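You operate a simulated robot arm through the tools that you are given. There is no shell and no other tool.

Carry out the task below with a simulated robot arm. There is one attempt and no reset: what you move stays moved.

## Task
Beat the ball on the fibre block with the brown mallet till it turns pale, then squeeze it.
Fine: use the squeezer, lever up again, the ball stays in the squeezer's cup; mallet back; leave the other mallet and balls. Set down upright: what you pick out.

The check looks at the end state, three seconds after you hand in, the way a careful person would. Anything else that was tipped, shoved, dropped, spilled or broken makes it a failure.

## Robot
A 6-joint arm with a two-finger gripper, fixed in place. Base frame: the origin is on the floor under the middle of its stand, x ahead of it, y to its left, z up. Lengths are in mm, angles in degrees, forces in N, time in s.
It reaches about 1206 mm from its shoulder. Its first joint turns from -166.0 to 166.0 degrees. Payload 2.45 kg.
Tool frame: the origin (TCP) lies between the finger pads and is the grasp point; the fingertips stand 20 mm ahead of it; z points along the fingers, y is the line along which they close. The gripper opens to 140 mm; its body begins 168 mm behind the TCP.
Orientation is that of the tool frame in the base frame, as a unit quaternion [x, y, z, w]. With the fingers straight down and closing along the base's y, the tool's x points along the base's -x, its y along +y and its z along -z.

## Interface
- The arm moves only by the tool arm_command. Its argument "deltas" is one flat list of numbers, 7 for each row, row after row: the shift along the tool's x, y, z in units of 30 mm (1.0 is 30 mm), then the turn, a rotation vector about the tool's x, y, z in units of 5 degrees (1.0 is 5 degrees), then the finger opening in mm, from 0 to 140. In form: [tx, ty, tz, wx, wy, wz, claw, tx, ty, tz, wx, wy, wz, claw, ...]. A call has 1 to 20 rows; each row shifts and turns the commanded pose from where the row before left it, along the tool's axes as they then stand. A call with a number of a shift or a turn outside -1 to 1 is refused whole. A row lasts 0.2 s, in which the tool goes at most 50 mm and 8.6 degrees; a call with a longer step from one row to the next is refused whole, and so is a gripper value outside its range. A pose out of reach is approached as far as the arm can. The call stops where the force on the tool passes 40 N (or 10 N more than at its start, if that is more) or the arm is blocked; 0.2 s more then pass. The fingers move at their own pace (about 45 mm/s each) and stop on an object; they squeeze with about 43 N. The grip force told is the motor's: it shows also when the fingers shut on nothing. Time passes only in rows, and 0.2 s behind the last, so rows that do not move let the fingers close. It gives the time, the measured TCP pose, the force on the tool (base axes), the opening and the grip force at its end, in the units of the frame above (readings bear some noise), with the torque about the TCP (base axes, N m) and any sound that the robot's microphone picked up.
- Cameras (640 x 400 px; columns grow to the right, rows downward): "scene" is fixed at [400.5, 650.2, 1519.9]; the picture's right is [-0.40, 0.92, 0.00], its down [0.58, 0.25, -0.78] and it looks along [-0.71, -0.31, -0.63] (base axes); focal length 214 px, centre (320, 200). "wrist" rides on the gripper at [78, 11, -209] in the tool frame; the picture's right is [-0.14, 0.99, 0.00], its down [-0.92, -0.13, -0.37] and it looks along [-0.36, -0.05, 0.93] (tool axes); focal length 280 px, centre (320, 200).
- capture(camera): a new picture of that camera. No time passes.
- point_at(camera, pixels): there is no depth. For up to 12 entries [column, row, z] of the newest picture of that camera ("zoom" is the newest enlarged one), the place [x, y] in the base frame at which the ray of that pixel passes the height z, good to about 2 mm. No time passes.
- zoom(camera, box): a new picture of the part [left, top, right, bottom] of that camera's present view, enlarged. No time passes.
- finish_job(): hands the job in; it is judged then, once.

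Leave the gripper open and the arm clear of the work at the hand-in unless told otherwise.

The tools are called after "Call:" as name(argument=value, ...) on one line, values as JSON. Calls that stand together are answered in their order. arm_command: Moves the arm, as the interface text tells. Its arguments: {"type":"object","properties":{"deltas":{"type":"array"}},"required":["deltas"]} The other tools are called the same way: capture (camera) takes a picture; point_at (camera, pixels) gives the place at which the rays of pixels pass given heights; zoom (camera, box) takes an enlarged picture of a part of a camera's view; finish_job () hands the job in.

At the start:

```text
time_s: 0.0
position: [213.5, 466.2, 1271.0]
ee_rot: [0.0, 1.0, 0.001, 0.001]
force: [-0.7, 0.8, 0.9]
wrist_torque: [0.01, -0.02, 0.01]
grip_width: 140.2
finger_force: 0.1
```

scene: 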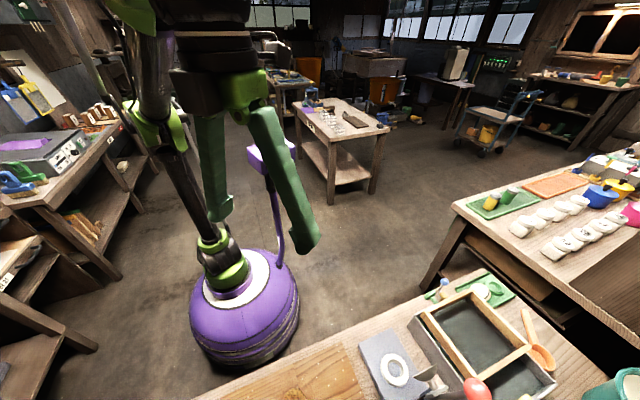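
wrist: 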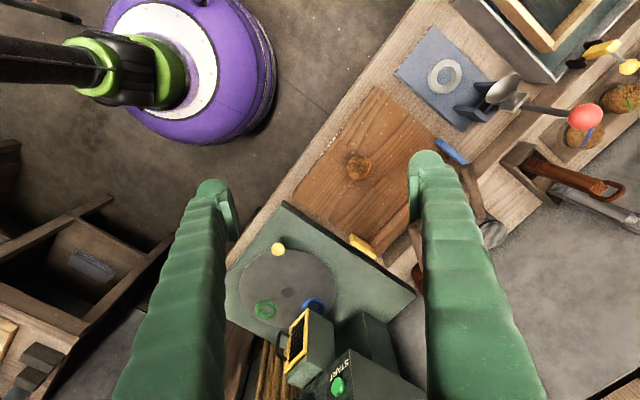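

I see a brown fibre block with a brown ball on it near pixel (358,166) in the wrist picture. There is also a squeezer-like device near (470,95), a mallet near (560,180) and other balls near (585,130) and (620,97). I'll enlarge both views before moving.

Call:
zoom(camera="wrist", box=[300, 0, 640, 220])

Call:
zoom(camera="scene", box=[200, 260, 640, 400])

Call:
zoom(camera="wrist", box=[200, 180, 520, 400])

```text
1.82 times, centred on (470, 110) of wrist
```

zoom: 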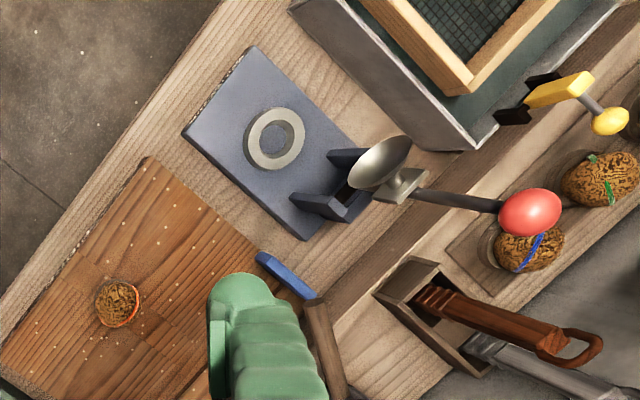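

```text
1.45 times, centred on (420, 330) of scene
```

zoom: 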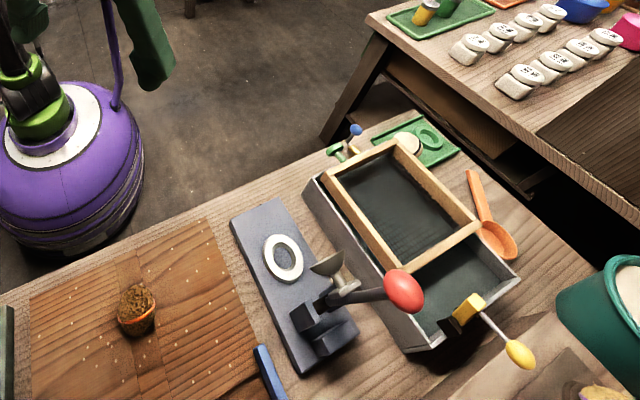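

```text
1.82 times, centred on (360, 290) of wrist
```

zoom: 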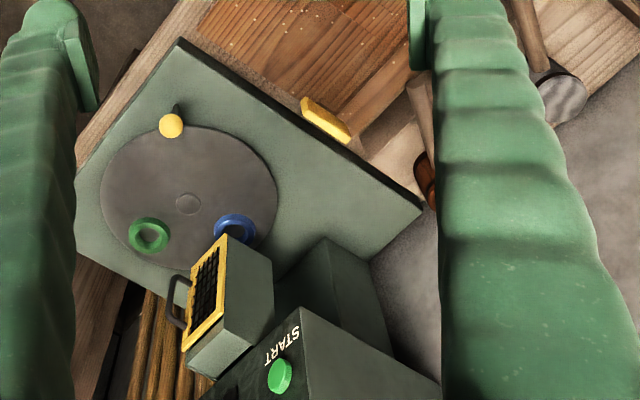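

The zoom also shows parts beyond the picture edge, which helps. I'll fix the table heights by comparing the rays of the ball and the ring cup from both cameras.

Call:
point_at(camera="wrist", pixels=[[358, 166, 800], [358, 166, 900], [358, 166, 1000], [446, 75, 800], [446, 75, 900], [446, 75, 1000], [585, 117, 800], [585, 117, 900], [585, 117, 1000]])

Call:
point_at(camera="scene", pixels=[[394, 371, 800], [394, 371, 900], [394, 371, 1000], [477, 389, 800], [477, 389, 900], [477, 389, 1000]])

Call:
zoom(camera="scene", box=[240, 320, 480, 470])

```text
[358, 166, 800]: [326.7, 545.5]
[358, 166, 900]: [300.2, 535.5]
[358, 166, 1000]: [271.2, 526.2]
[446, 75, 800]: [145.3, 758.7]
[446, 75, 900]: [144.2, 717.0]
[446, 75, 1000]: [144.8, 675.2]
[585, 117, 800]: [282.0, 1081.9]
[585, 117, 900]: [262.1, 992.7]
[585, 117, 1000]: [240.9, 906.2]
```

```text
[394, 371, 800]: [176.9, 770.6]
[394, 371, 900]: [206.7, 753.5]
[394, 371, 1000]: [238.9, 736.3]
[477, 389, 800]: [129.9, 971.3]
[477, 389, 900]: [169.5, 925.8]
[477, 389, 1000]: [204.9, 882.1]
```

```text
refused: 470 is not a number from 0 to 400
```

The two rays for the ring cup agree around z ≈ 710. I'll take tighter zooms to sharpen this.

Call:
zoom(camera="scene", box=[340, 300, 500, 400])

Call:
zoom(camera="scene", box=[220, 300, 380, 400])

Call:
zoom(camera="wrist", box=[480, 100, 640, 220])

Call:
zoom(camera="scene", box=[480, 340, 640, 400])

```text
4.00 times, centred on (420, 350) of scene
```

zoom: 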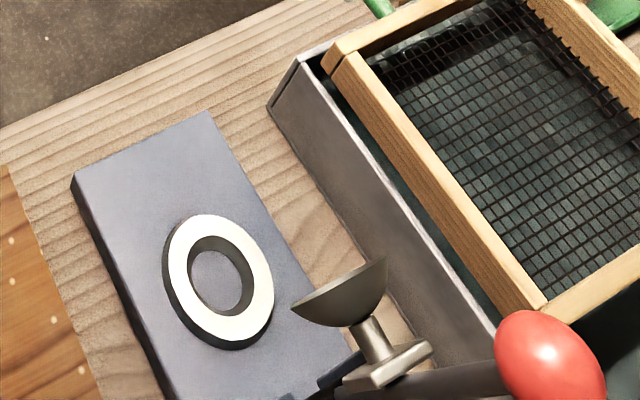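

```text
4.00 times, centred on (300, 350) of scene
```

zoom: 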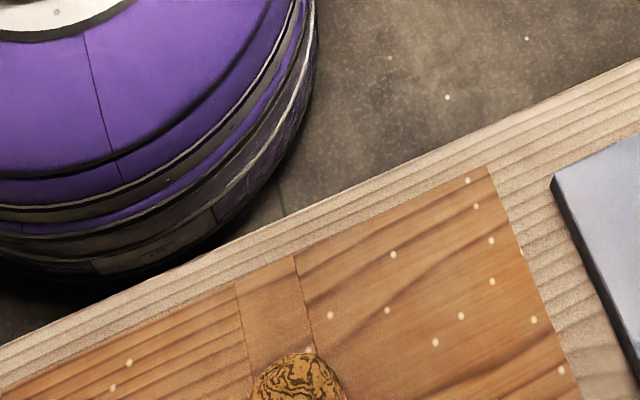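

```text
3.33 times, centred on (560, 160) of wrist
```

zoom: 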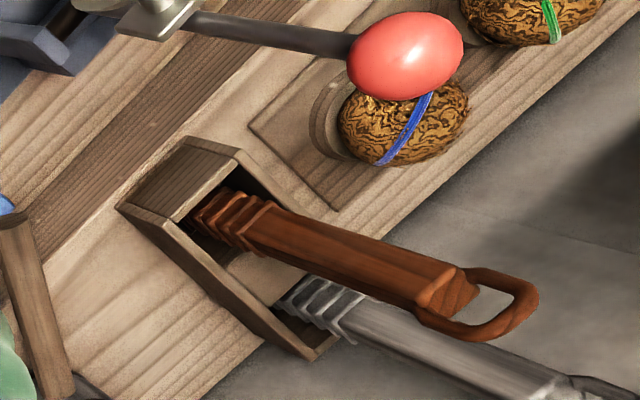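

```text
4.00 times, centred on (560, 370) of scene
```

zoom: 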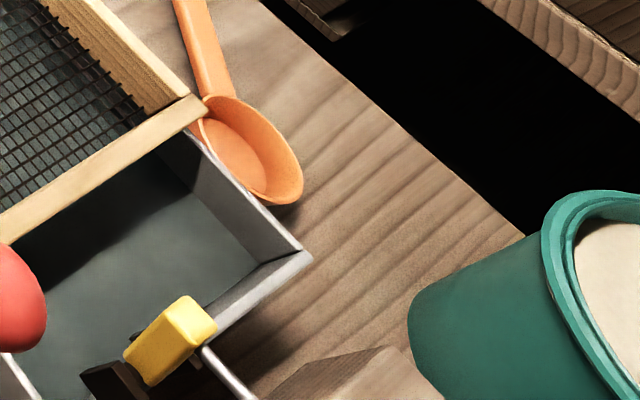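

The brown and grey mallets stand in a wooden box rack with their handles pointing up. The ring is the squeezer's cup, and the red-knobbed lever is up. The arm is high and clear, so I'll move it 300 mm to +y at the same height to look down on the squeezer and mallets.

Call:
arm_command(deltas=[0, 1, 0, 0, 0, 0, 140, 0, 1, 0, 0, 0, 0, 140, 0, 1, 0, 0, 0, 0, 140, 0, 1, 0, 0, 0, 0, 140, 0, 1, 0, 0, 0, 0, 140, 0, 1, 0, 0, 0, 0, 140, 0, 1, 0, 0, 0, 0, 140, 0, 1, 0, 0, 0, 0, 140, 0, 1, 0, 0, 0, 0, 140, 0, 1, 0, 0, 0, 0, 140])

Call:
capture(camera="wrist")

Call:
capture(camera="scene")

```text
time_s: 2.2
position: [214.9, 763.9, 1269.4]
ee_rot: [0.0, 1.0, 0.001, 0.001]
force: [-0.5, -0.2, 1.2]
wrist_torque: [0.19, -0.02, 0.02]
grip_width: 140.2
finger_force: 0.1
```

```text
taken
```

wrist: 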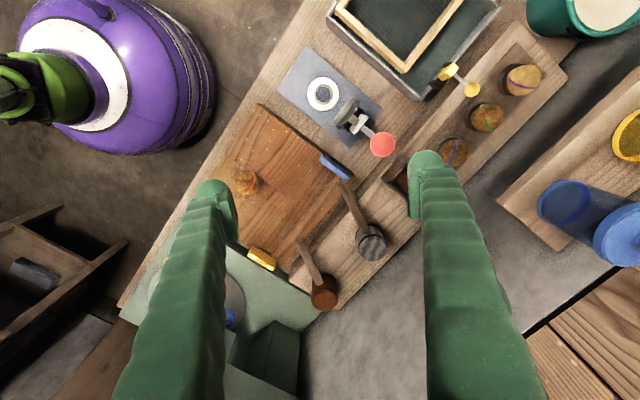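

```text
taken
```

scene: 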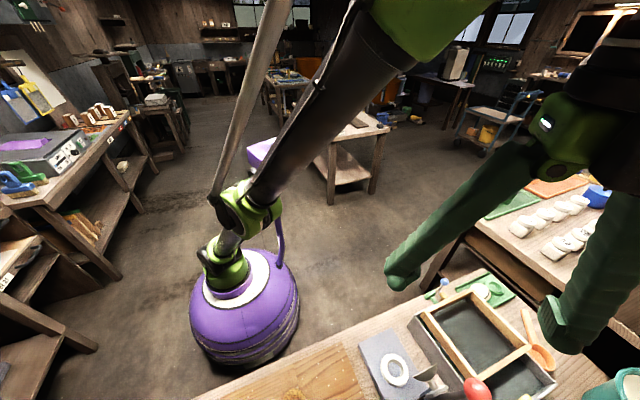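

Now I see two mallets lying on the bench. One has a brown head near (322,290) and the other a grey head near (370,240). I'll enlarge them, and the squeezer too.

Call:
zoom(camera="wrist", box=[220, 140, 420, 320])

Call:
zoom(camera="wrist", box=[270, 30, 430, 180])

Call:
zoom(camera="wrist", box=[400, 30, 600, 220])

```text
2.22 times, centred on (320, 230) of wrist
```

zoom: 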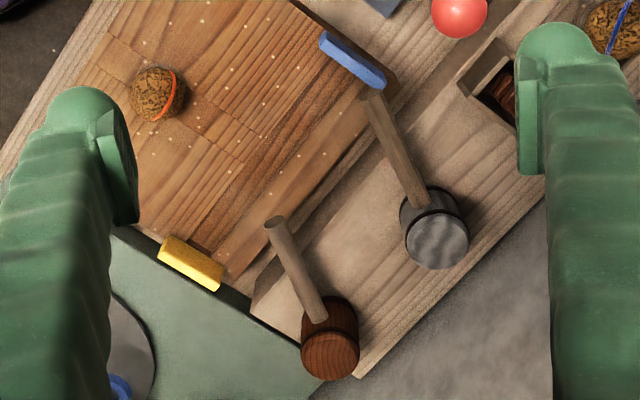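

```text
2.67 times, centred on (350, 105) of wrist
```

zoom: 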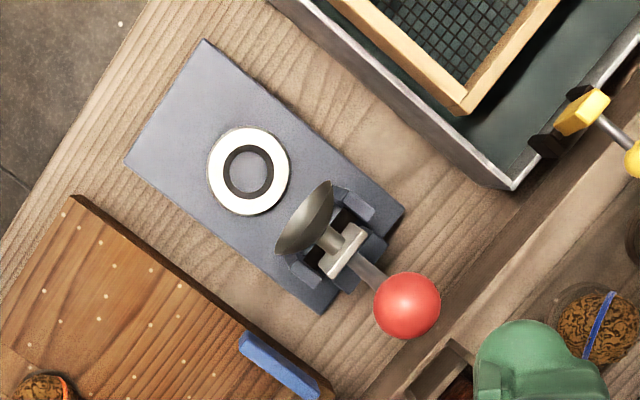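

```text
2.11 times, centred on (500, 125) of wrist
```

zoom: 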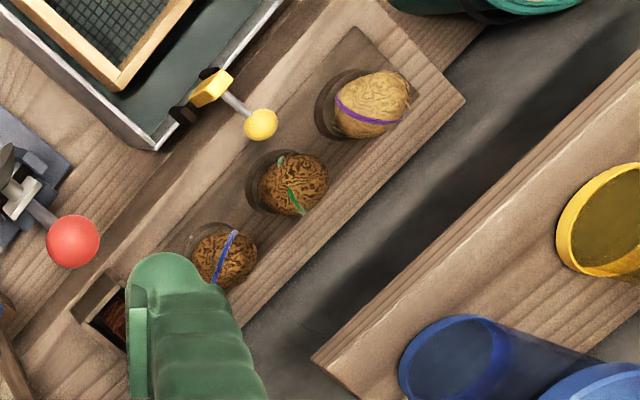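

A wide, thin zoom box at the bottom edge should show what lies below the scene picture. I'll use that to see the mallets from the scene camera.

Call:
zoom(camera="scene", box=[120, 398, 520, 400])

Call:
zoom(camera="scene", box=[0, 398, 640, 400])

```text
1.60 times, centred on (320, 399) of scene
```

zoom: 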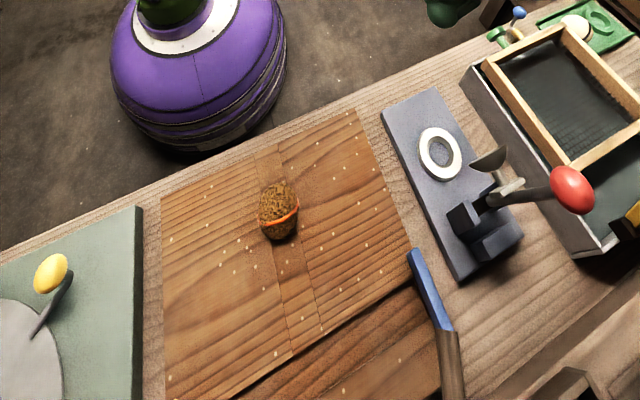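

```text
1.00 times, centred on (320, 399) of scene (not enlarged: the box is as wide or as high as the picture)
```

zoom: 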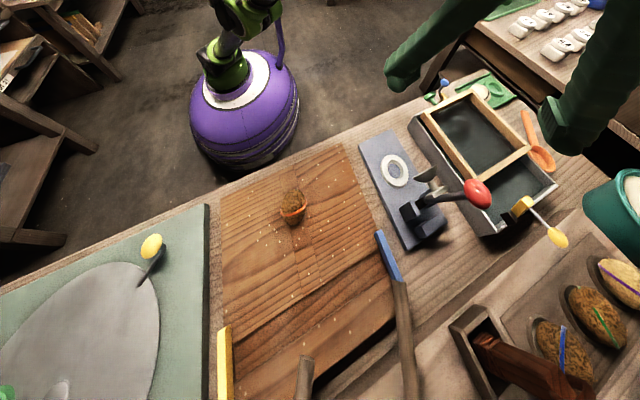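

This view is useful. The fibre block is the brown board holding the orange-banded ball. The blue-, green- and purple-banded balls sit in sockets on a raised rear shelf, and the mallets stand on their heads there with handles pointing toward the robot. I'll measure rays from both cameras for the same features.

Call:
point_at(camera="zoom", pixels=[[394, 169, 700], [394, 169, 800], [294, 205, 700], [294, 205, 800], [383, 234, 700], [383, 234, 800], [305, 362, 700], [305, 362, 800], [305, 362, 900], [397, 285, 700], [397, 285, 800], [397, 285, 900]])

Call:
point_at(camera="wrist", pixels=[[322, 94, 700], [322, 94, 800], [247, 180, 700], [247, 180, 800], [322, 155, 700], [322, 155, 800], [301, 245, 700], [301, 245, 800], [301, 245, 900], [344, 186, 700], [344, 186, 800], [344, 186, 900]])

```text
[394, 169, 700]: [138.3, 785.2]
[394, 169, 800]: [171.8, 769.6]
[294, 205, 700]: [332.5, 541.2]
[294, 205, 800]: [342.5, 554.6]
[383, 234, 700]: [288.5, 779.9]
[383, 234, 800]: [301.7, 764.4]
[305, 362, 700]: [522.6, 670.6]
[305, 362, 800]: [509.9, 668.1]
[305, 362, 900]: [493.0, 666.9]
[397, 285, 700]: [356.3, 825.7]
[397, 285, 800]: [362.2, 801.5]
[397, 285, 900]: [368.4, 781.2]
```

```text
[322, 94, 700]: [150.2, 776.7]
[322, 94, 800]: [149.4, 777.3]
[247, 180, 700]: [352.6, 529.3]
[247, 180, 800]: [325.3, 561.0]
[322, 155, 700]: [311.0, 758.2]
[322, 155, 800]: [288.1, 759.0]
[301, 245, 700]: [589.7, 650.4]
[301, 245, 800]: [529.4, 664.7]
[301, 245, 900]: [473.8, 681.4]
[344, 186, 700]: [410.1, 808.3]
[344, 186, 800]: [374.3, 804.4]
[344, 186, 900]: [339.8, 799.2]
```

From both views I estimate:
- Ring top at z≈737, near (150,778).
- Ball at about (338,549,758).
- Brown mallet's handle end at about (505,668,838).

Next I'll move 180 mm to +x and a little to −y, still high, to look down on the mallets from nearer.

Call:
arm_command(deltas=[-1, -0.5, 0, 0, 0, 0, 140, -1, -0.5, 0, 0, 0, 0, 140, -1, -0.5, 0, 0, 0, 0, 140, -1, -0.5, 0, 0, 0, 0, 140, -1, -0.5, 0, 0, 0, 0, 140, -1, -0.5, 0, 0, 0, 0, 140])

Call:
capture(camera="wrist")

Call:
zoom(camera="wrist", box=[220, 110, 420, 235])

```text
time_s: 3.6
position: [393.1, 677.8, 1271.7]
ee_rot: [0.0, 1.0, 0.0, 0.0]
force: [-0.7, -0.1, -0.1]
wrist_torque: [-0.03, -0.09, -0.01]
grip_width: 140.0
finger_force: 0.2
```

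```text
taken
```

wrist: 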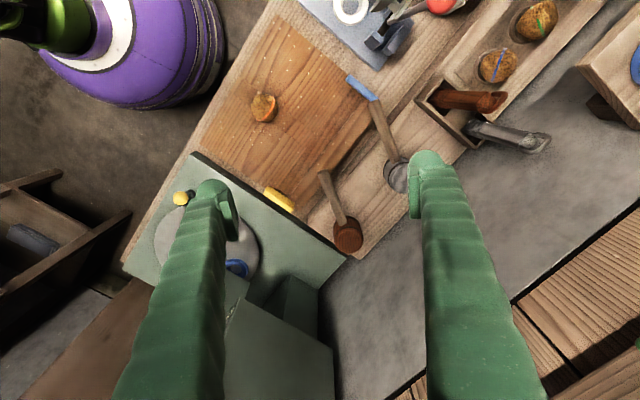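

```text
3.20 times, centred on (320, 172) of wrist
```

zoom: 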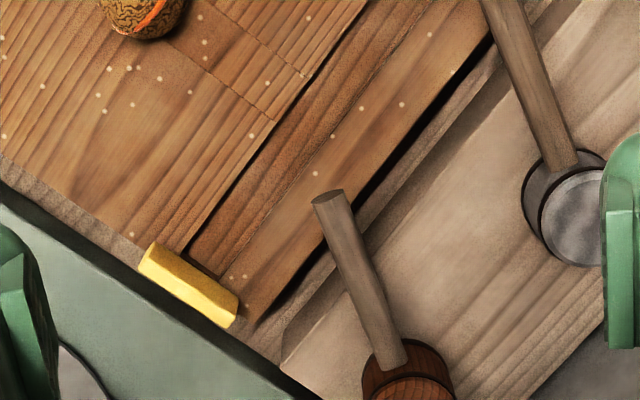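

The brown mallet's handle runs from its free end near zoom (327,197) to its head near (400,375). I'll read those rays, then look from the side as well.

Call:
point_at(camera="zoom", pixels=[[327, 197, 800], [327, 197, 850], [392, 365, 800], [392, 365, 850], [150, 5, 730], [150, 5, 760], [190, 283, 730], [190, 283, 760], [250, 320, 730], [5, 155, 730], [185, 250, 730], [495, 25, 730]])

Call:
point_at(camera="wrist", pixels=[[347, 238, 850], [347, 238, 880], [322, 171, 800], [322, 171, 850], [349, 12, 737], [264, 108, 755], [274, 15, 730], [195, 153, 690]])

Call:
zoom(camera="wrist", box=[280, 140, 430, 280])

```text
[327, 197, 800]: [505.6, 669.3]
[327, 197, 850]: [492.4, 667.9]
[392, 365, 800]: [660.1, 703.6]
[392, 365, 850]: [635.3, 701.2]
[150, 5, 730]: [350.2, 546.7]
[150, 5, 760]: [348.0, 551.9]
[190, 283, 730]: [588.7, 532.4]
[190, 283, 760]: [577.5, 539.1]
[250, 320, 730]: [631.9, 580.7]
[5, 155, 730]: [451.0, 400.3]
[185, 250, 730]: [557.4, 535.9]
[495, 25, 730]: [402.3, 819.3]
```

```text
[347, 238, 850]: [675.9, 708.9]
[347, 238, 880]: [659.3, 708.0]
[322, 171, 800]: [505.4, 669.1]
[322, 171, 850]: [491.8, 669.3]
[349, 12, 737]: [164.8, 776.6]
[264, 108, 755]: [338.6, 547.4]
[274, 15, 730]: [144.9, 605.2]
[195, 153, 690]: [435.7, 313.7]
```

```text
2.86 times, centred on (355, 210) of wrist
```

zoom: 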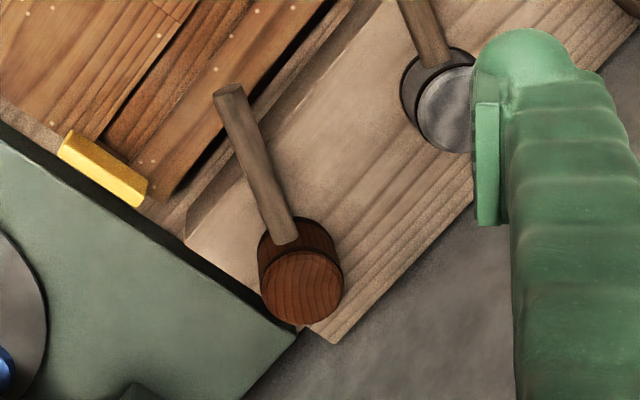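

My triangulation puts the brown mallet's head as an upright cylinder centred near (674,712). Its top is at z≈867, its diameter is about 66, and the handle lies level at z≈832, pointing back at about 14° to x. Gripping the head itself from above will let blows go straight through the fingers. I'll yaw −14° about tool z and move above the head at z≈1090 with the fingers at 120 mm.

Call:
arm_command(deltas=[0, 0, 0, 0, 0, -1, 130, 0, 0, 0, 0, 0, -1, 120, 0, 0, 0, 0, 0, -0.8, 120, -0.936, -0.117, 0.6, 0, 0, 0, 120, -0.936, -0.117, 0.6, 0, 0, 0, 120, -0.936, -0.117, 0.6, 0, 0, 0, 120, -0.936, -0.117, 0.6, 0, 0, 0, 120, -0.936, -0.117, 0.6, 0, 0, 0, 120, -0.936, -0.117, 0.6, 0, 0, 0, 120, -0.936, -0.117, 0.6, 0, 0, 0, 120, -0.936, -0.117, 0.6, 0, 0, 0, 120, -0.936, -0.117, 0.6, 0, 0, 0, 120, -0.936, -0.117, 0.6, 0, 0, 0, 120, 0, 0, 0, 0, 0, 0, 120])

Call:
capture(camera="wrist")

Call:
capture(camera="scene")

```text
time_s: 6.3
position: [648.0, 707.3, 1110.3]
ee_rot: [-0.124, 0.992, 0.0, -0.001]
force: [-16.9, -9.5, -0.4]
wrist_torque: [1.97, -3.5, 0.36]
grip_width: 120.0
finger_force: 0.1
stopped in row 13: the force on the tool passed its limit at 96 N (the readings are from after the stop); the commanded pose is now the measured one
```

```text
taken
```

wrist: 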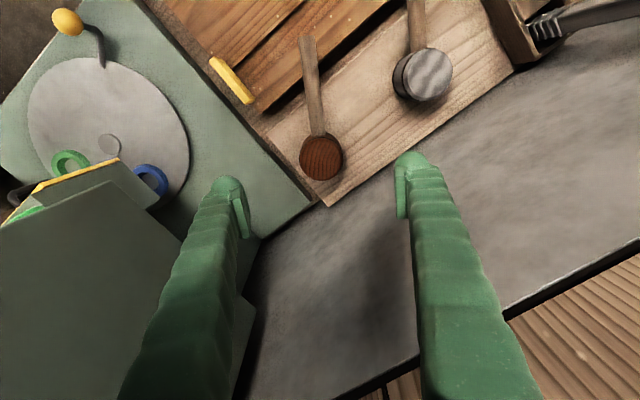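

```text
taken
```

scene: 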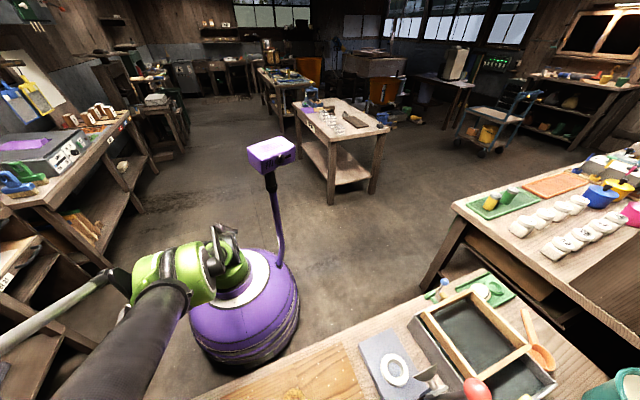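

The move stopped on a contact of 96 N. The torque shows the touch is about 207 mm above the TCP, on the far side of the hand at z≈1317, so something tall stands beyond there. I'll back off 120 mm along tool +x, then tilt the hand to look outward at it.

Call:
arm_command(deltas=[0.7, 0, 0, 0, 0, 0, 120, 1, 0, 0, 0, 0, 0, 120, 1, 0, 0, 0, 0, 0, 120, 1, 0, 0, 0, 0, 0, 120, 0.3, 0, 0, 0, 0, 0, 120])

Call:
capture(camera="wrist")

```text
time_s: 7.5
position: [533.7, 677.9, 1108.5]
ee_rot: [-0.123, 0.992, -0.001, -0.001]
force: [-0.5, 1.1, -1.2]
wrist_torque: [-0.01, 0.06, 0.0]
grip_width: 120.2
finger_force: 0.0
```

```text
taken
```

wrist: 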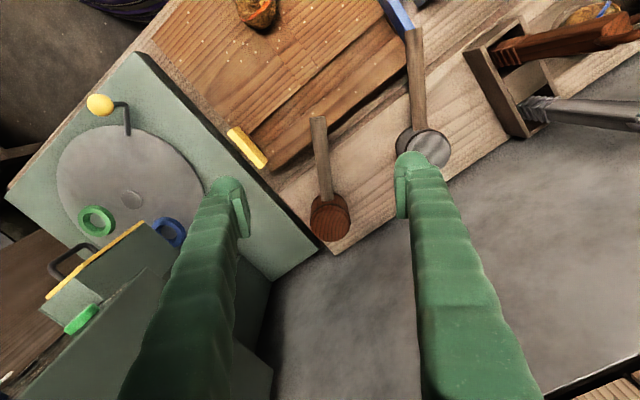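

Force is back to near zero and nothing below has shifted. Now I'll tilt the hand outward by 50° about tool y to look at what stands beyond the bench.

Call:
arm_command(deltas=[0, 0, 0, 0, -1, 0, 120, 0, 0, 0, 0, -1, 0, 120, 0, 0, 0, 0, -1, 0, 120, 0, 0, 0, 0, -1, 0, 120, 0, 0, 0, 0, -1, 0, 120, 0, 0, 0, 0, -1, 0, 120, 0, 0, 0, 0, -1, 0, 120, 0, 0, 0, 0, -1, 0, 120, 0, 0, 0, 0, -1, 0, 120, 0, 0, 0, 0, -1, 0, 120])

Call:
capture(camera="wrist")

Call:
capture(camera="scene")

```text
time_s: 9.7
position: [535.3, 678.5, 1108.6]
ee_rot: [-0.112, 0.899, 0.052, 0.419]
force: [-0.2, 0.2, -0.2]
wrist_torque: [0.02, 0.01, -0.01]
grip_width: 120.2
finger_force: 0.1
```

```text
taken
```

wrist: 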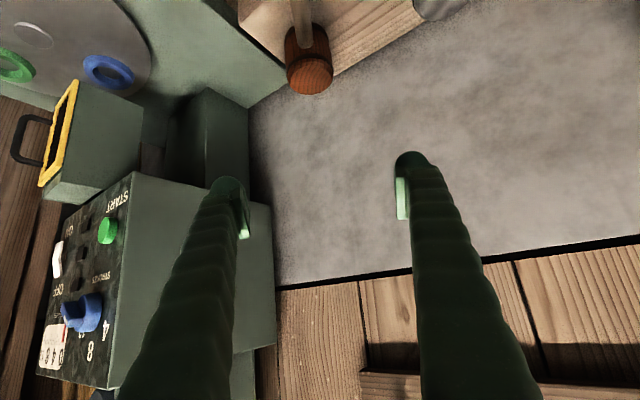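

```text
taken
```

scene: 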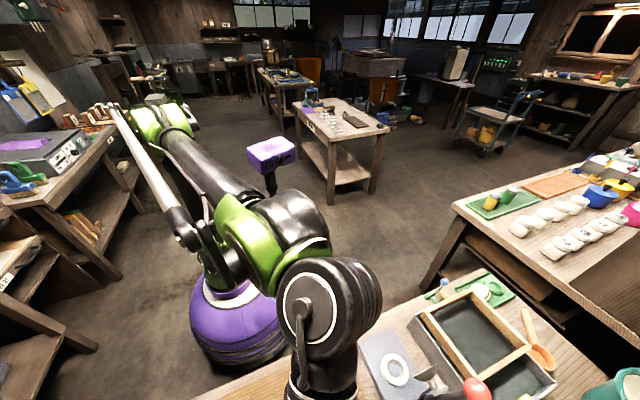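

There's a vertical wall behind the bench (grey, then planks), and the hand touched it. So the head has to be approached with the fingers leaning out toward the wall. I'll set the tilt to 30° and move to a point about 150 mm short of the brown head along the finger line.

Call:
arm_command(deltas=[0, 0, 0, 0, 1, 0, 120, 0, 0, 0, 0, 1, 0, 120, 0, 0, 0, 0, 1, 0, 120, 0, 0, 0, 0, 1, 0, 120, 0.054, 0, 1, 0, 0, 0, 120, 0.054, 0, 1, 0, 0, 0, 120, 0.054, 0, 1, 0, 0, 0, 120, 0.054, 0, 1, 0, 0, 0, 120, 0.054, 0, 1, 0, 0, 0, 120, 0, 0, 0, 0, 0, 0, 120])

Call:
capture(camera="wrist")

Call:
zoom(camera="wrist", box=[220, 40, 420, 240])

```text
time_s: 11.9
position: [599.1, 695.0, 973.1]
ee_rot: [-0.119, 0.959, 0.033, 0.256]
force: [0.0, -0.6, 0.6]
wrist_torque: [-0.01, 0.0, 0.03]
grip_width: 120.0
finger_force: 0.1
```

```text
taken
```

wrist: 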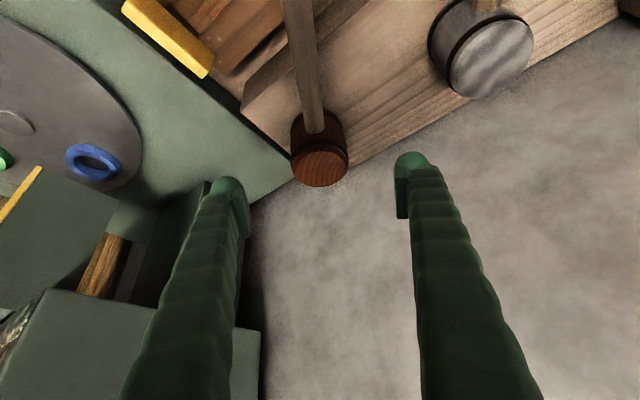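

```text
2.00 times, centred on (320, 140) of wrist
```

zoom: 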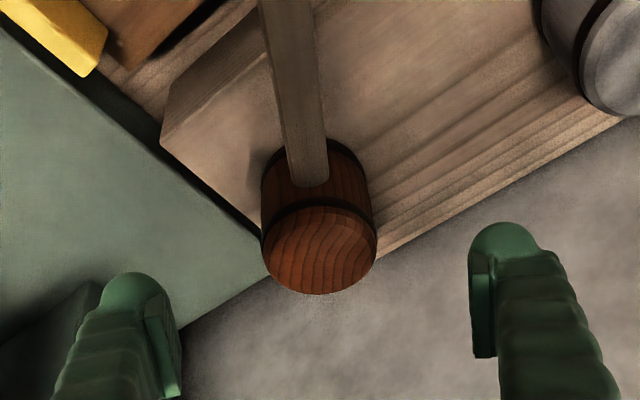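

The head is now clear between the fingers. I'll read its top-face centre, its left and right edges, and the handle line.

Call:
point_at(camera="zoom", pixels=[[321, 252, 860], [321, 252, 870], [264, 250, 865], [378, 240, 865], [321, 294, 865], [320, 208, 865], [308, 185, 832], [280, 20, 832], [390, 248, 800], [162, 140, 800], [620, 118, 800]])

```text
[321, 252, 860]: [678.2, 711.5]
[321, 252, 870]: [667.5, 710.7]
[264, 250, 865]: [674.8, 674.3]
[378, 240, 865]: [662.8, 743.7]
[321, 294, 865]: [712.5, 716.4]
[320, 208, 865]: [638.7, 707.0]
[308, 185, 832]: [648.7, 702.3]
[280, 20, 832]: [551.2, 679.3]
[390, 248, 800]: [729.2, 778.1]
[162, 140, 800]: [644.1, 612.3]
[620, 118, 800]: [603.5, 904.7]
```

The head centre is about (672,710), radius 35, top z≈865. Before advancing I'll check that the left finger's end place, about (699,643,828), is clear of the machine boxes at left.

Call:
point_at(camera="wrist", pixels=[[255, 190, 828], [262, 175, 828], [270, 180, 828], [250, 200, 828], [252, 205, 730], [205, 195, 780], [292, 180, 730], [250, 215, 828], [375, 160, 828], [390, 165, 828]])

Call:
zoom(camera="wrist", box=[140, 120, 320, 340])

```text
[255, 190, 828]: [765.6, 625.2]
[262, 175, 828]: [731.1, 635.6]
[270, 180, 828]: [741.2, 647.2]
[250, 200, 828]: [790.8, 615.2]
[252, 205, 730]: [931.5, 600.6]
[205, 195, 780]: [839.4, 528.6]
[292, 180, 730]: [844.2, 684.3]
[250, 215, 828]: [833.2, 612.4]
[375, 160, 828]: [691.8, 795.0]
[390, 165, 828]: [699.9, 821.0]
```

```text
1.82 times, centred on (230, 230) of wrist
```

zoom: 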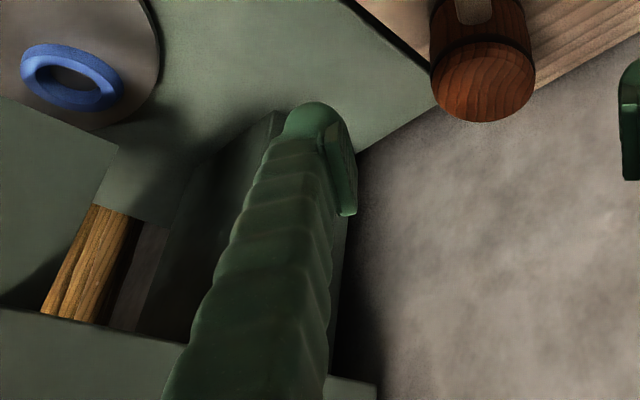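

The finger end places show only the low plate and the shelf, so they're clear. Advancing about 148 mm along the finger line so the pads straddle the brown head, still open at 120.

Call:
arm_command(deltas=[0, -0.02, 0.8, 0, 0, 0, 120, 0, -0.02, 0.8, 0, 0, 0, 120, 0, -0.02, 0.8, 0, 0, 0, 120, 0, -0.02, 0.8, 0, 0, 0, 120, 0, -0.02, 0.8, 0, 0, 0, 120, 0, 0, 0.6, 0, 0, 0, 120, 0, 0, 0.34, 0, 0, 0, 120, 0, 0, 0, 0, 0, 0, 120])

Call:
capture(camera="wrist")

```text
time_s: 13.7
position: [672.1, 711.1, 845.5]
ee_rot: [-0.119, 0.959, 0.031, 0.256]
force: [0.9, 0.1, 0.2]
wrist_torque: [-0.02, 0.0, -0.02]
grip_width: 119.9
finger_force: 0.1
```

```text
taken
```

wrist: 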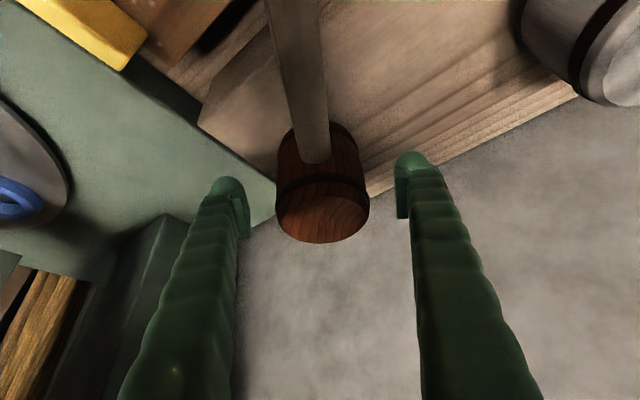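

The head sits evenly between the pads (left gap about 37 px, right about 35). Closing the fingers on it now.

Call:
arm_command(deltas=[0, 0, 0, 0, 0, 0, 90, 0, 0, 0, 0, 0, 0, 80, 0, 0, 0, 0, 0, 0, 70, 0, 0, 0, 0, 0, 0, 50, 0, 0, 0, 0, 0, 0, 30, 0, 0, 0, 0, 0, 0, 20, 0, 0, 0, 0, 0, 0, 20])

Call:
capture(camera="wrist")

```text
time_s: 15.3
position: [671.5, 710.2, 846.5]
ee_rot: [-0.119, 0.959, 0.032, 0.256]
force: [0.5, 2.4, 2.6]
wrist_torque: [0.01, -0.06, 0.02]
grip_width: 73.1
finger_force: 42.8
```

```text
taken
```

wrist: 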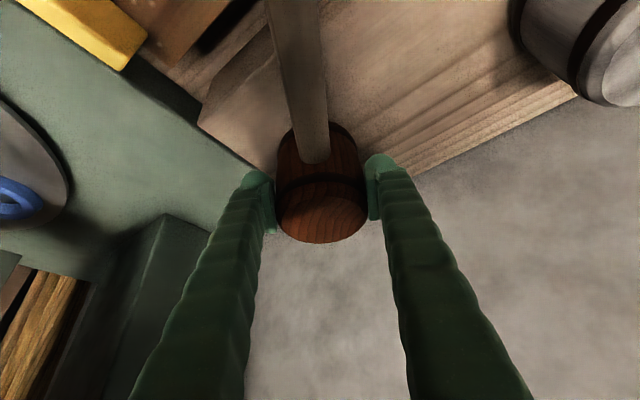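

The grip holds at 73 mm with 43 N and the mallet hasn't moved. Lifting it straight up about 60 mm.

Call:
arm_command(deltas=[-0.25, 0, -0.433, 0, 0, 0, 20, -0.25, 0, -0.433, 0, 0, 0, 20, -0.5, 0, -0.866, 0, 0, 0, 20, 0, 0, 0, 0, 0, 0, 20])

Call:
capture(camera="wrist")

```text
time_s: 16.3
position: [672.7, 709.5, 905.2]
ee_rot: [-0.12, 0.959, 0.032, 0.256]
force: [-0.7, 0.5, -3.5]
wrist_torque: [0.02, -0.02, 0.01]
grip_width: 73.0
finger_force: 42.6
```

```text
taken
```

wrist: 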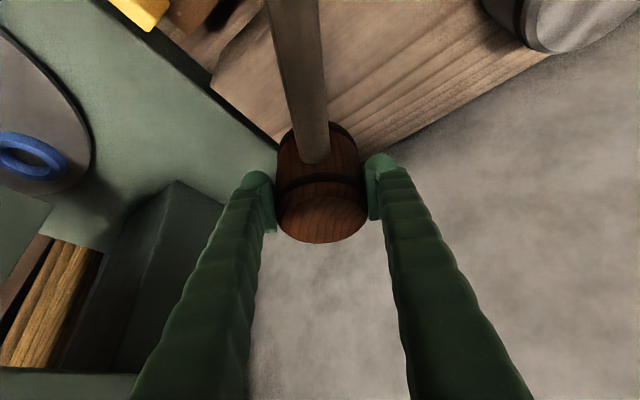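

The mallet is lifted cleanly and weighs about 4 N. Before going to the ball, I'll enlarge the scene view around the ball and board to fix their position.

Call:
zoom(camera="scene", box=[200, 398, 400, 400])

Call:
zoom(camera="scene", box=[262, 390, 326, 400])

```text
3.20 times, centred on (300, 399) of scene
```

zoom: 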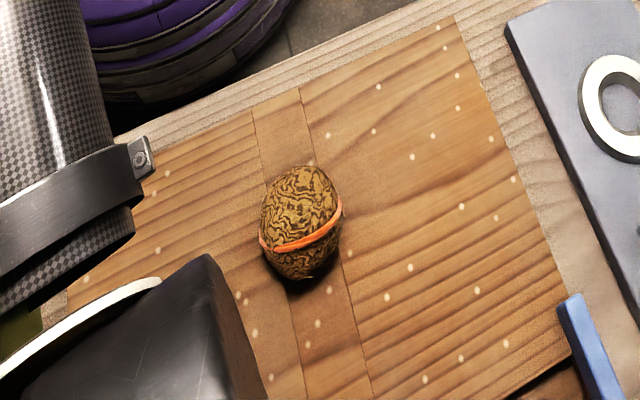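

```text
10.00 times, centred on (294, 395) of scene
```

zoom: 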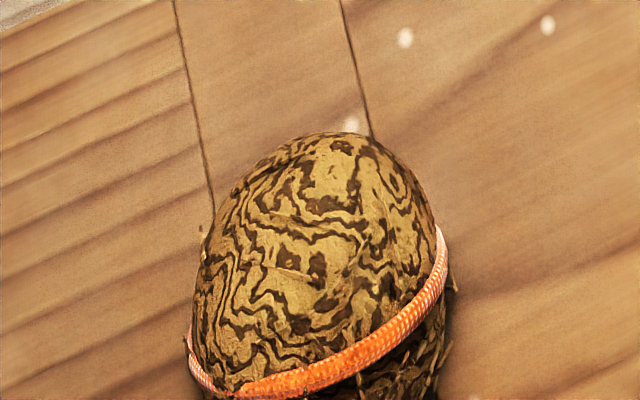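

The ball is about 67 mm across and rests on the board. Its outline centre in this 10× view is near (320,309). I'll read its ray at likely centre heights.

Call:
point_at(camera="zoom", pixels=[[320, 309, 750], [320, 309, 758], [320, 309, 765], [190, 309, 758], [450, 309, 758], [350, 125, 725]])

```text
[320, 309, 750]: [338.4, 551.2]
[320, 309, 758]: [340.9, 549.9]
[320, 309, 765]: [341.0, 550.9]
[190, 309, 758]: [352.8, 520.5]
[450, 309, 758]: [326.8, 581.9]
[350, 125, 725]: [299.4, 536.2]
```

Ball centre is about (340,550), its top near z≈792. I'll carry the mallet to hover over it at TCP z≈960, in gentle steps.

Call:
arm_command(deltas=[0.68, -0.176, -0.544, 0, 0, 0, 20, 0.68, -0.176, -0.544, 0, 0, 0, 20, 0.68, -0.176, -0.544, 0, 0, 0, 20, 0.68, -0.176, -0.544, 0, 0, 0, 20, 0.68, -0.176, -0.544, 0, 0, 0, 20, 0.68, -0.176, -0.544, 0, 0, 0, 20, 0.68, -0.176, -0.544, 0, 0, 0, 20, 0.68, -0.176, -0.544, 0, 0, 0, 20, 0.68, -0.176, -0.544, 0, 0, 0, 20, 0.68, -0.176, -0.544, 0, 0, 0, 20, 0.68, -0.176, -0.544, 0, 0, 0, 20, 0.68, -0.176, -0.544, 0, 0, 0, 20, 0.68, -0.176, -0.544, 0, 0, 0, 20, 0.68, -0.176, -0.544, 0, 0, 0, 20, 0, 0, 0, 0, 0, 0, 20, 0, 0, 0, 0, 0, 0, 20])

Call:
capture(camera="wrist")

Call:
zoom(camera="scene", box=[120, 398, 520, 400])

```text
time_s: 19.7
position: [339.4, 550.7, 962.5]
ee_rot: [-0.118, 0.959, 0.031, 0.256]
force: [-0.1, 0.2, -3.5]
wrist_torque: [0.03, -0.02, 0.02]
grip_width: 72.9
finger_force: 43.2
```

```text
taken
```

wrist: 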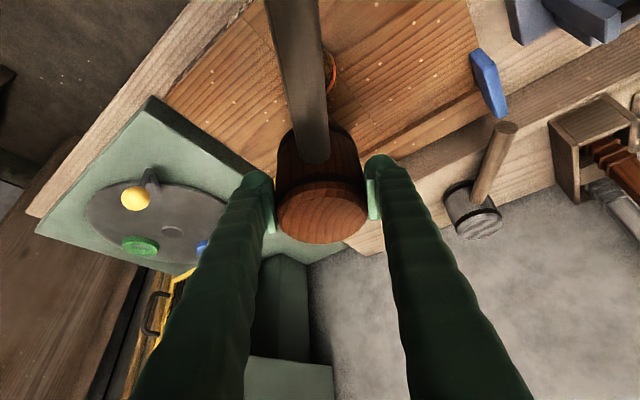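

```text
1.60 times, centred on (320, 399) of scene
```

zoom: 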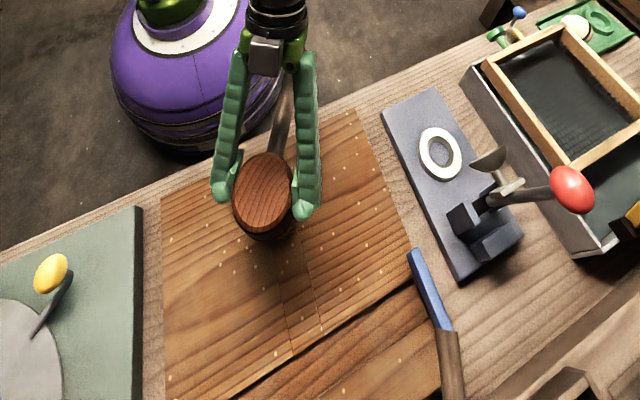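

The head hides the ball from above in the scene view, so it is centred. I'll come down to just above the expected contact height, then creep to feel where the face meets the ball.

Call:
arm_command(deltas=[0.5, 0, 0.866, 0, 0, 0, 20, 0.5, 0, 0.866, 0, 0, 0, 20, 0.5, 0, 0.866, 0, 0, 0, 20, 0.2, 0, 0.346, 0, 0, 0, 20, 0.1, 0, 0.173, 0, 0, 0, 20, 0, 0, 0, 0, 0, 0, 20])

Call:
zoom(camera="scene", box=[200, 398, 400, 400])

Call:
capture(camera="wrist")

```text
time_s: 21.1
position: [340.8, 549.0, 856.2]
ee_rot: [-0.119, 0.958, 0.032, 0.258]
force: [0.8, -1.9, 38.5]
wrist_torque: [0.07, -0.17, 0.0]
grip_width: 71.0
finger_force: 43.0
```

```text
3.20 times, centred on (300, 399) of scene
```

zoom: 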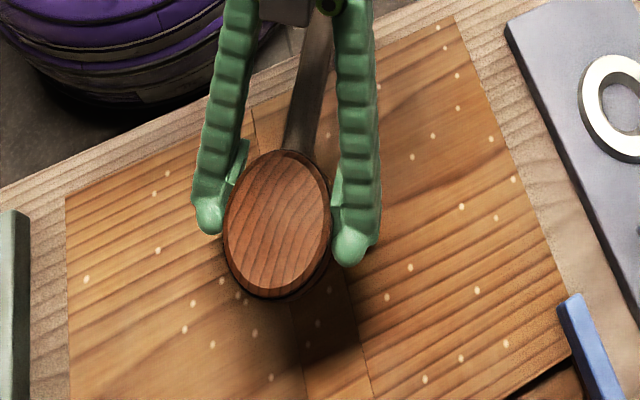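

```text
taken
```

wrist: 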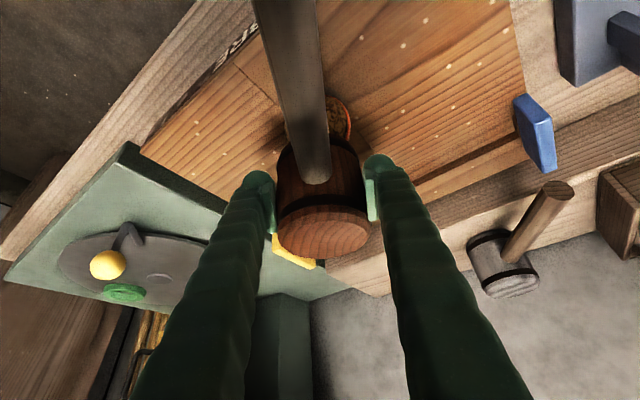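

Contact came earlier than expected: 38 N at TCP z≈856, and the head has slid up in the grip by roughly 15 mm. I'll lift off and look at the ball and the head in the fingers.

Call:
arm_command(deltas=[-0.25, 0, -0.433, 0, 0, 0, 20, -0.5, 0, -0.866, 0, 0, 0, 20, -0.5, 0, -0.866, 0, 0, 0, 20, 0, 0, 0, 0, 0, 0, 20])

Call:
capture(camera="wrist")

Call:
zoom(camera="scene", box=[220, 398, 380, 400])

```text
time_s: 22.1
position: [342.6, 547.1, 929.2]
ee_rot: [-0.118, 0.959, 0.032, 0.256]
force: [0.3, 0.2, -4.1]
wrist_torque: [0.01, -0.01, 0.02]
grip_width: 70.7
finger_force: 43.1
```

```text
taken
```

wrist: 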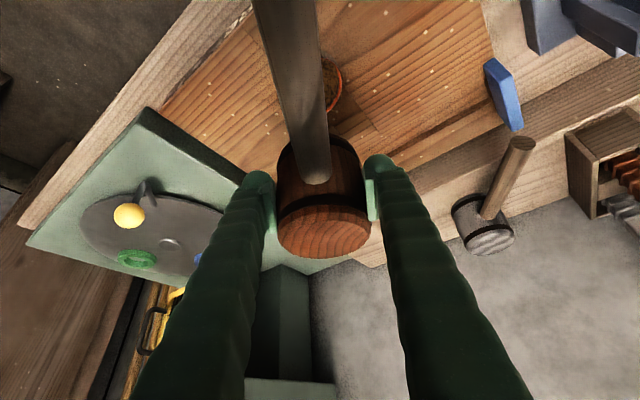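

```text
4.00 times, centred on (300, 399) of scene
```

zoom: 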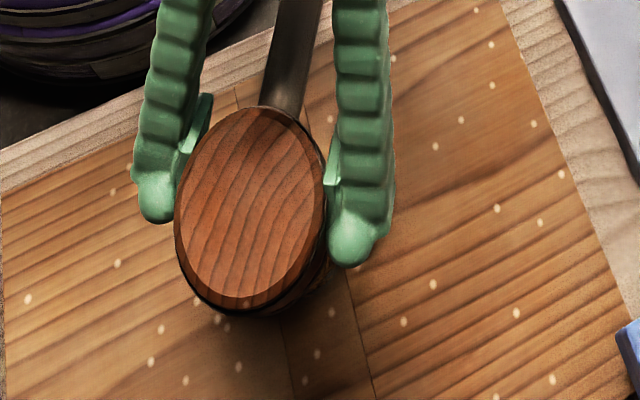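

The head is now held lower on its barrel, and the face still seems level. I'll zoom on the bit of ball visible beside the handle at (332,85) to see its colour.

Call:
zoom(camera="wrist", box=[280, 40, 380, 130])

```text
4.44 times, centred on (330, 85) of wrist
```

zoom: 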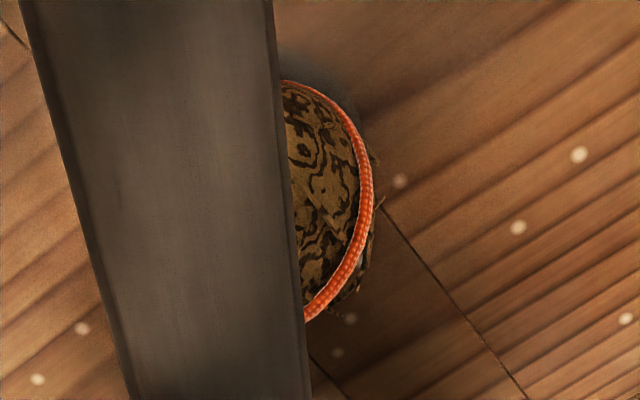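

The ball is still brown. Now a real blow: straight down at full speed (about 34 mm a row), letting the force stop end it.

Call:
arm_command(deltas=[0.57, 0, 0.987, 0, 0, 0, 20, 0.57, 0, 0.987, 0, 0, 0, 20, 0.4, 0, 0.693, 0, 0, 0, 20])

Call:
capture(camera="wrist")

```text
time_s: 22.9
position: [342.9, 548.6, 837.7]
ee_rot: [-0.118, 0.959, 0.031, 0.257]
force: [4.7, 0.8, 36.8]
wrist_torque: [0.19, -0.4, 0.02]
grip_width: 70.5
finger_force: 42.8
```

```text
taken
```

wrist: 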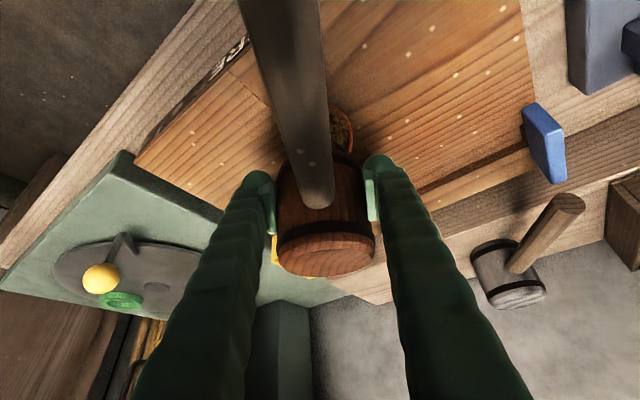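

No stop this time, but the mallet slid up in the fingers by another 18 mm or so. I'll lift and check the ball's colour.

Call:
arm_command(deltas=[-0.3, 0, -0.52, 0, 0, 0, 20, -0.5, 0, -0.866, 0, 0, 0, 20, -0.5, 0, -0.866, 0, 0, 0, 20, -0.2, 0, -0.346, 0, 0, 0, 20, 0, 0, 0, 0, 0, 0, 20])

Call:
capture(camera="wrist")

Call:
zoom(camera="wrist", box=[280, 40, 380, 130])

Call:
zoom(camera="scene", box=[220, 398, 380, 400])

```text
time_s: 24.1
position: [341.2, 551.7, 927.9]
ee_rot: [-0.119, 0.959, 0.031, 0.256]
force: [0.9, -0.2, -3.2]
wrist_torque: [0.02, -0.05, -0.01]
grip_width: 70.6
finger_force: 43.5
```

```text
taken
```

wrist: 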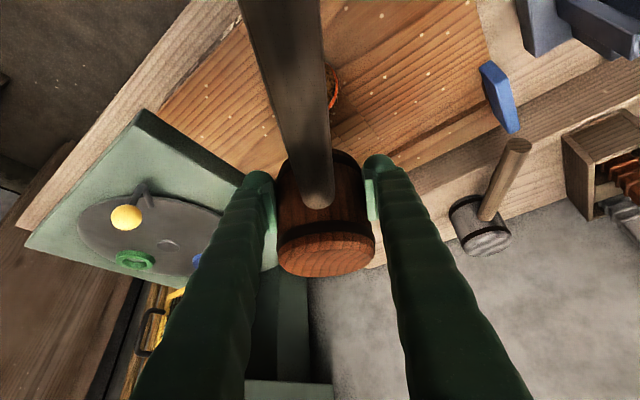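

```text
4.44 times, centred on (330, 85) of wrist
```

zoom: 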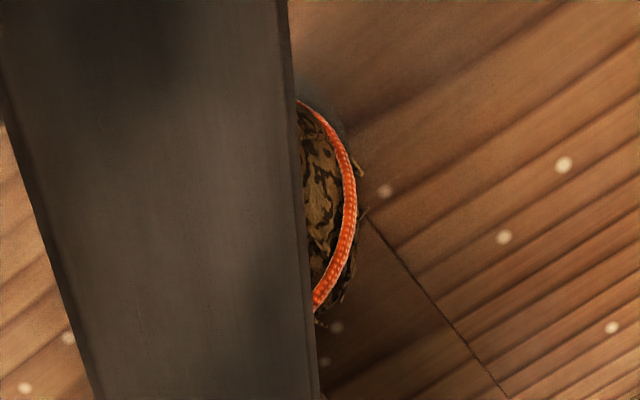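

```text
4.00 times, centred on (300, 399) of scene
```

zoom: 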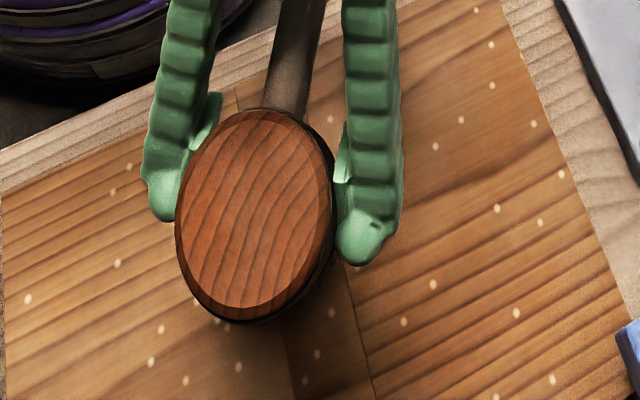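

The visible rim looks perhaps a touch lighter, but I can't tell. I'll move the mallet 120 mm back toward the robot to see the whole ball.

Call:
arm_command(deltas=[0.866, 0, -0.5, 0, 0, 0, 20, 0.866, 0, -0.5, 0, 0, 0, 20, 0.866, 0, -0.5, 0, 0, 0, 20, 0.866, 0, -0.5, 0, 0, 0, 20, 0, 0, 0, 0, 0, 0, 20])

Call:
zoom(camera="scene", box=[220, 398, 380, 400])

Call:
capture(camera="wrist")

```text
time_s: 25.3
position: [223.4, 520.3, 929.2]
ee_rot: [-0.119, 0.959, 0.031, 0.256]
force: [-0.3, -0.4, -3.0]
wrist_torque: [0.02, -0.05, 0.03]
grip_width: 70.6
finger_force: 43.2
```

```text
4.00 times, centred on (300, 399) of scene
```

zoom: 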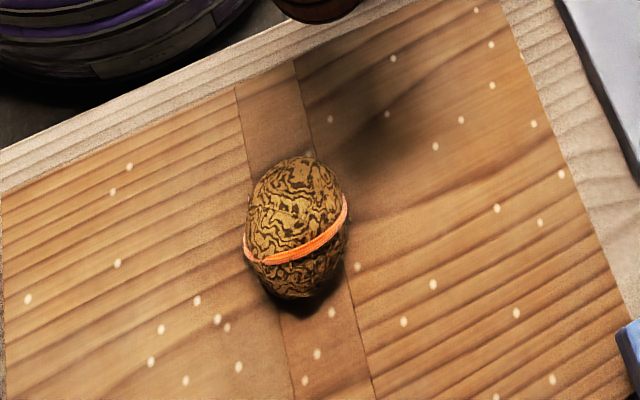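

```text
taken
```

wrist: 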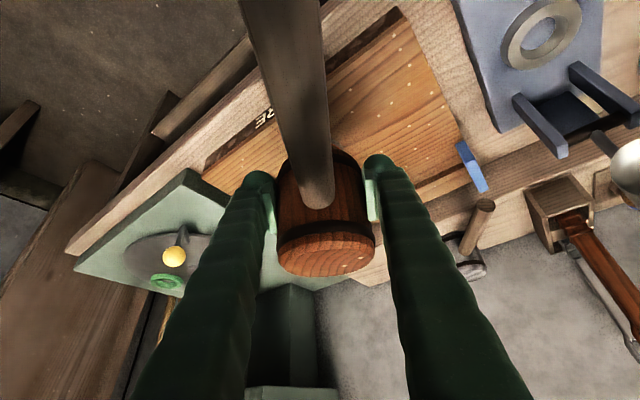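

I'll compare with the earlier 10× view of the ball.

Call:
zoom(camera="scene", box=[262, 390, 326, 400])

```text
10.00 times, centred on (294, 395) of scene
```

zoom: 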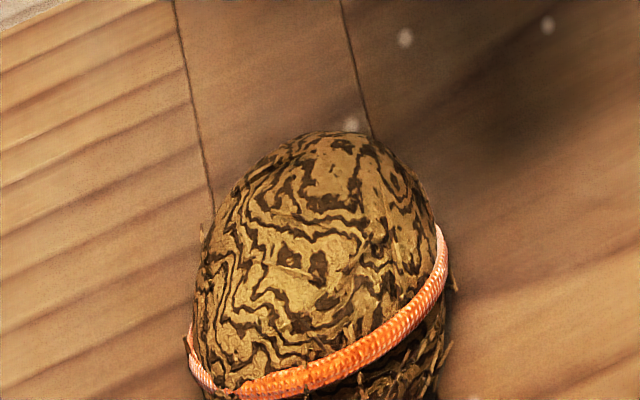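

I see no clear change, so the blows must be faster at contact or there must be more of them. Contact is now at TCP z≈838. I'll move back over the ball, strike with the contact inside a full-speed row and only a small overshoot, then lift straight away.

Call:
arm_command(deltas=[-0.866, 0, 0.5, 0, 0, 0, 20, -0.866, 0, 0.5, 0, 0, 0, 20, -0.866, 0, 0.5, 0, 0, 0, 20, -0.866, 0, 0.5, 0, 0, 0, 20, 0, 0, 0, 0, 0, 0, 20, 0.45, 0, 0.779, 0, 0, 0, 20, 0.577, 0, 1, 0, 0, 0, 20, 0.577, 0, 1, 0, 0, 0, 20, -0.577, 0, -1, 0, 0, 0, 20, -0.577, 0, -1, 0, 0, 0, 20])

Call:
capture(camera="wrist")

```text
time_s: 27.5
position: [340.3, 548.6, 901.8]
ee_rot: [-0.118, 0.959, 0.032, 0.256]
force: [0.0, 0.7, -3.9]
wrist_torque: [-0.04, 0.0, 0.0]
grip_width: 70.7
finger_force: 42.9
```

```text
taken
```

wrist: 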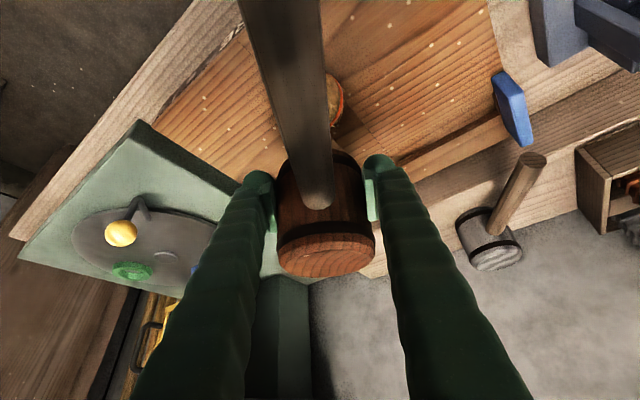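

No slip this time, and the ball at (334,100) looks lighter. Zooming in to check.

Call:
zoom(camera="wrist", box=[290, 55, 390, 145])

```text
4.44 times, centred on (340, 100) of wrist
```

zoom: 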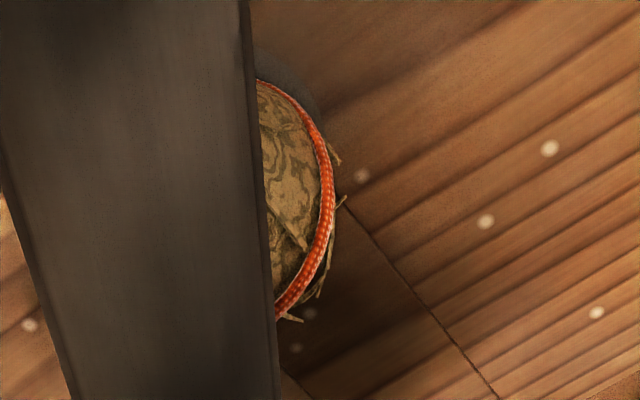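

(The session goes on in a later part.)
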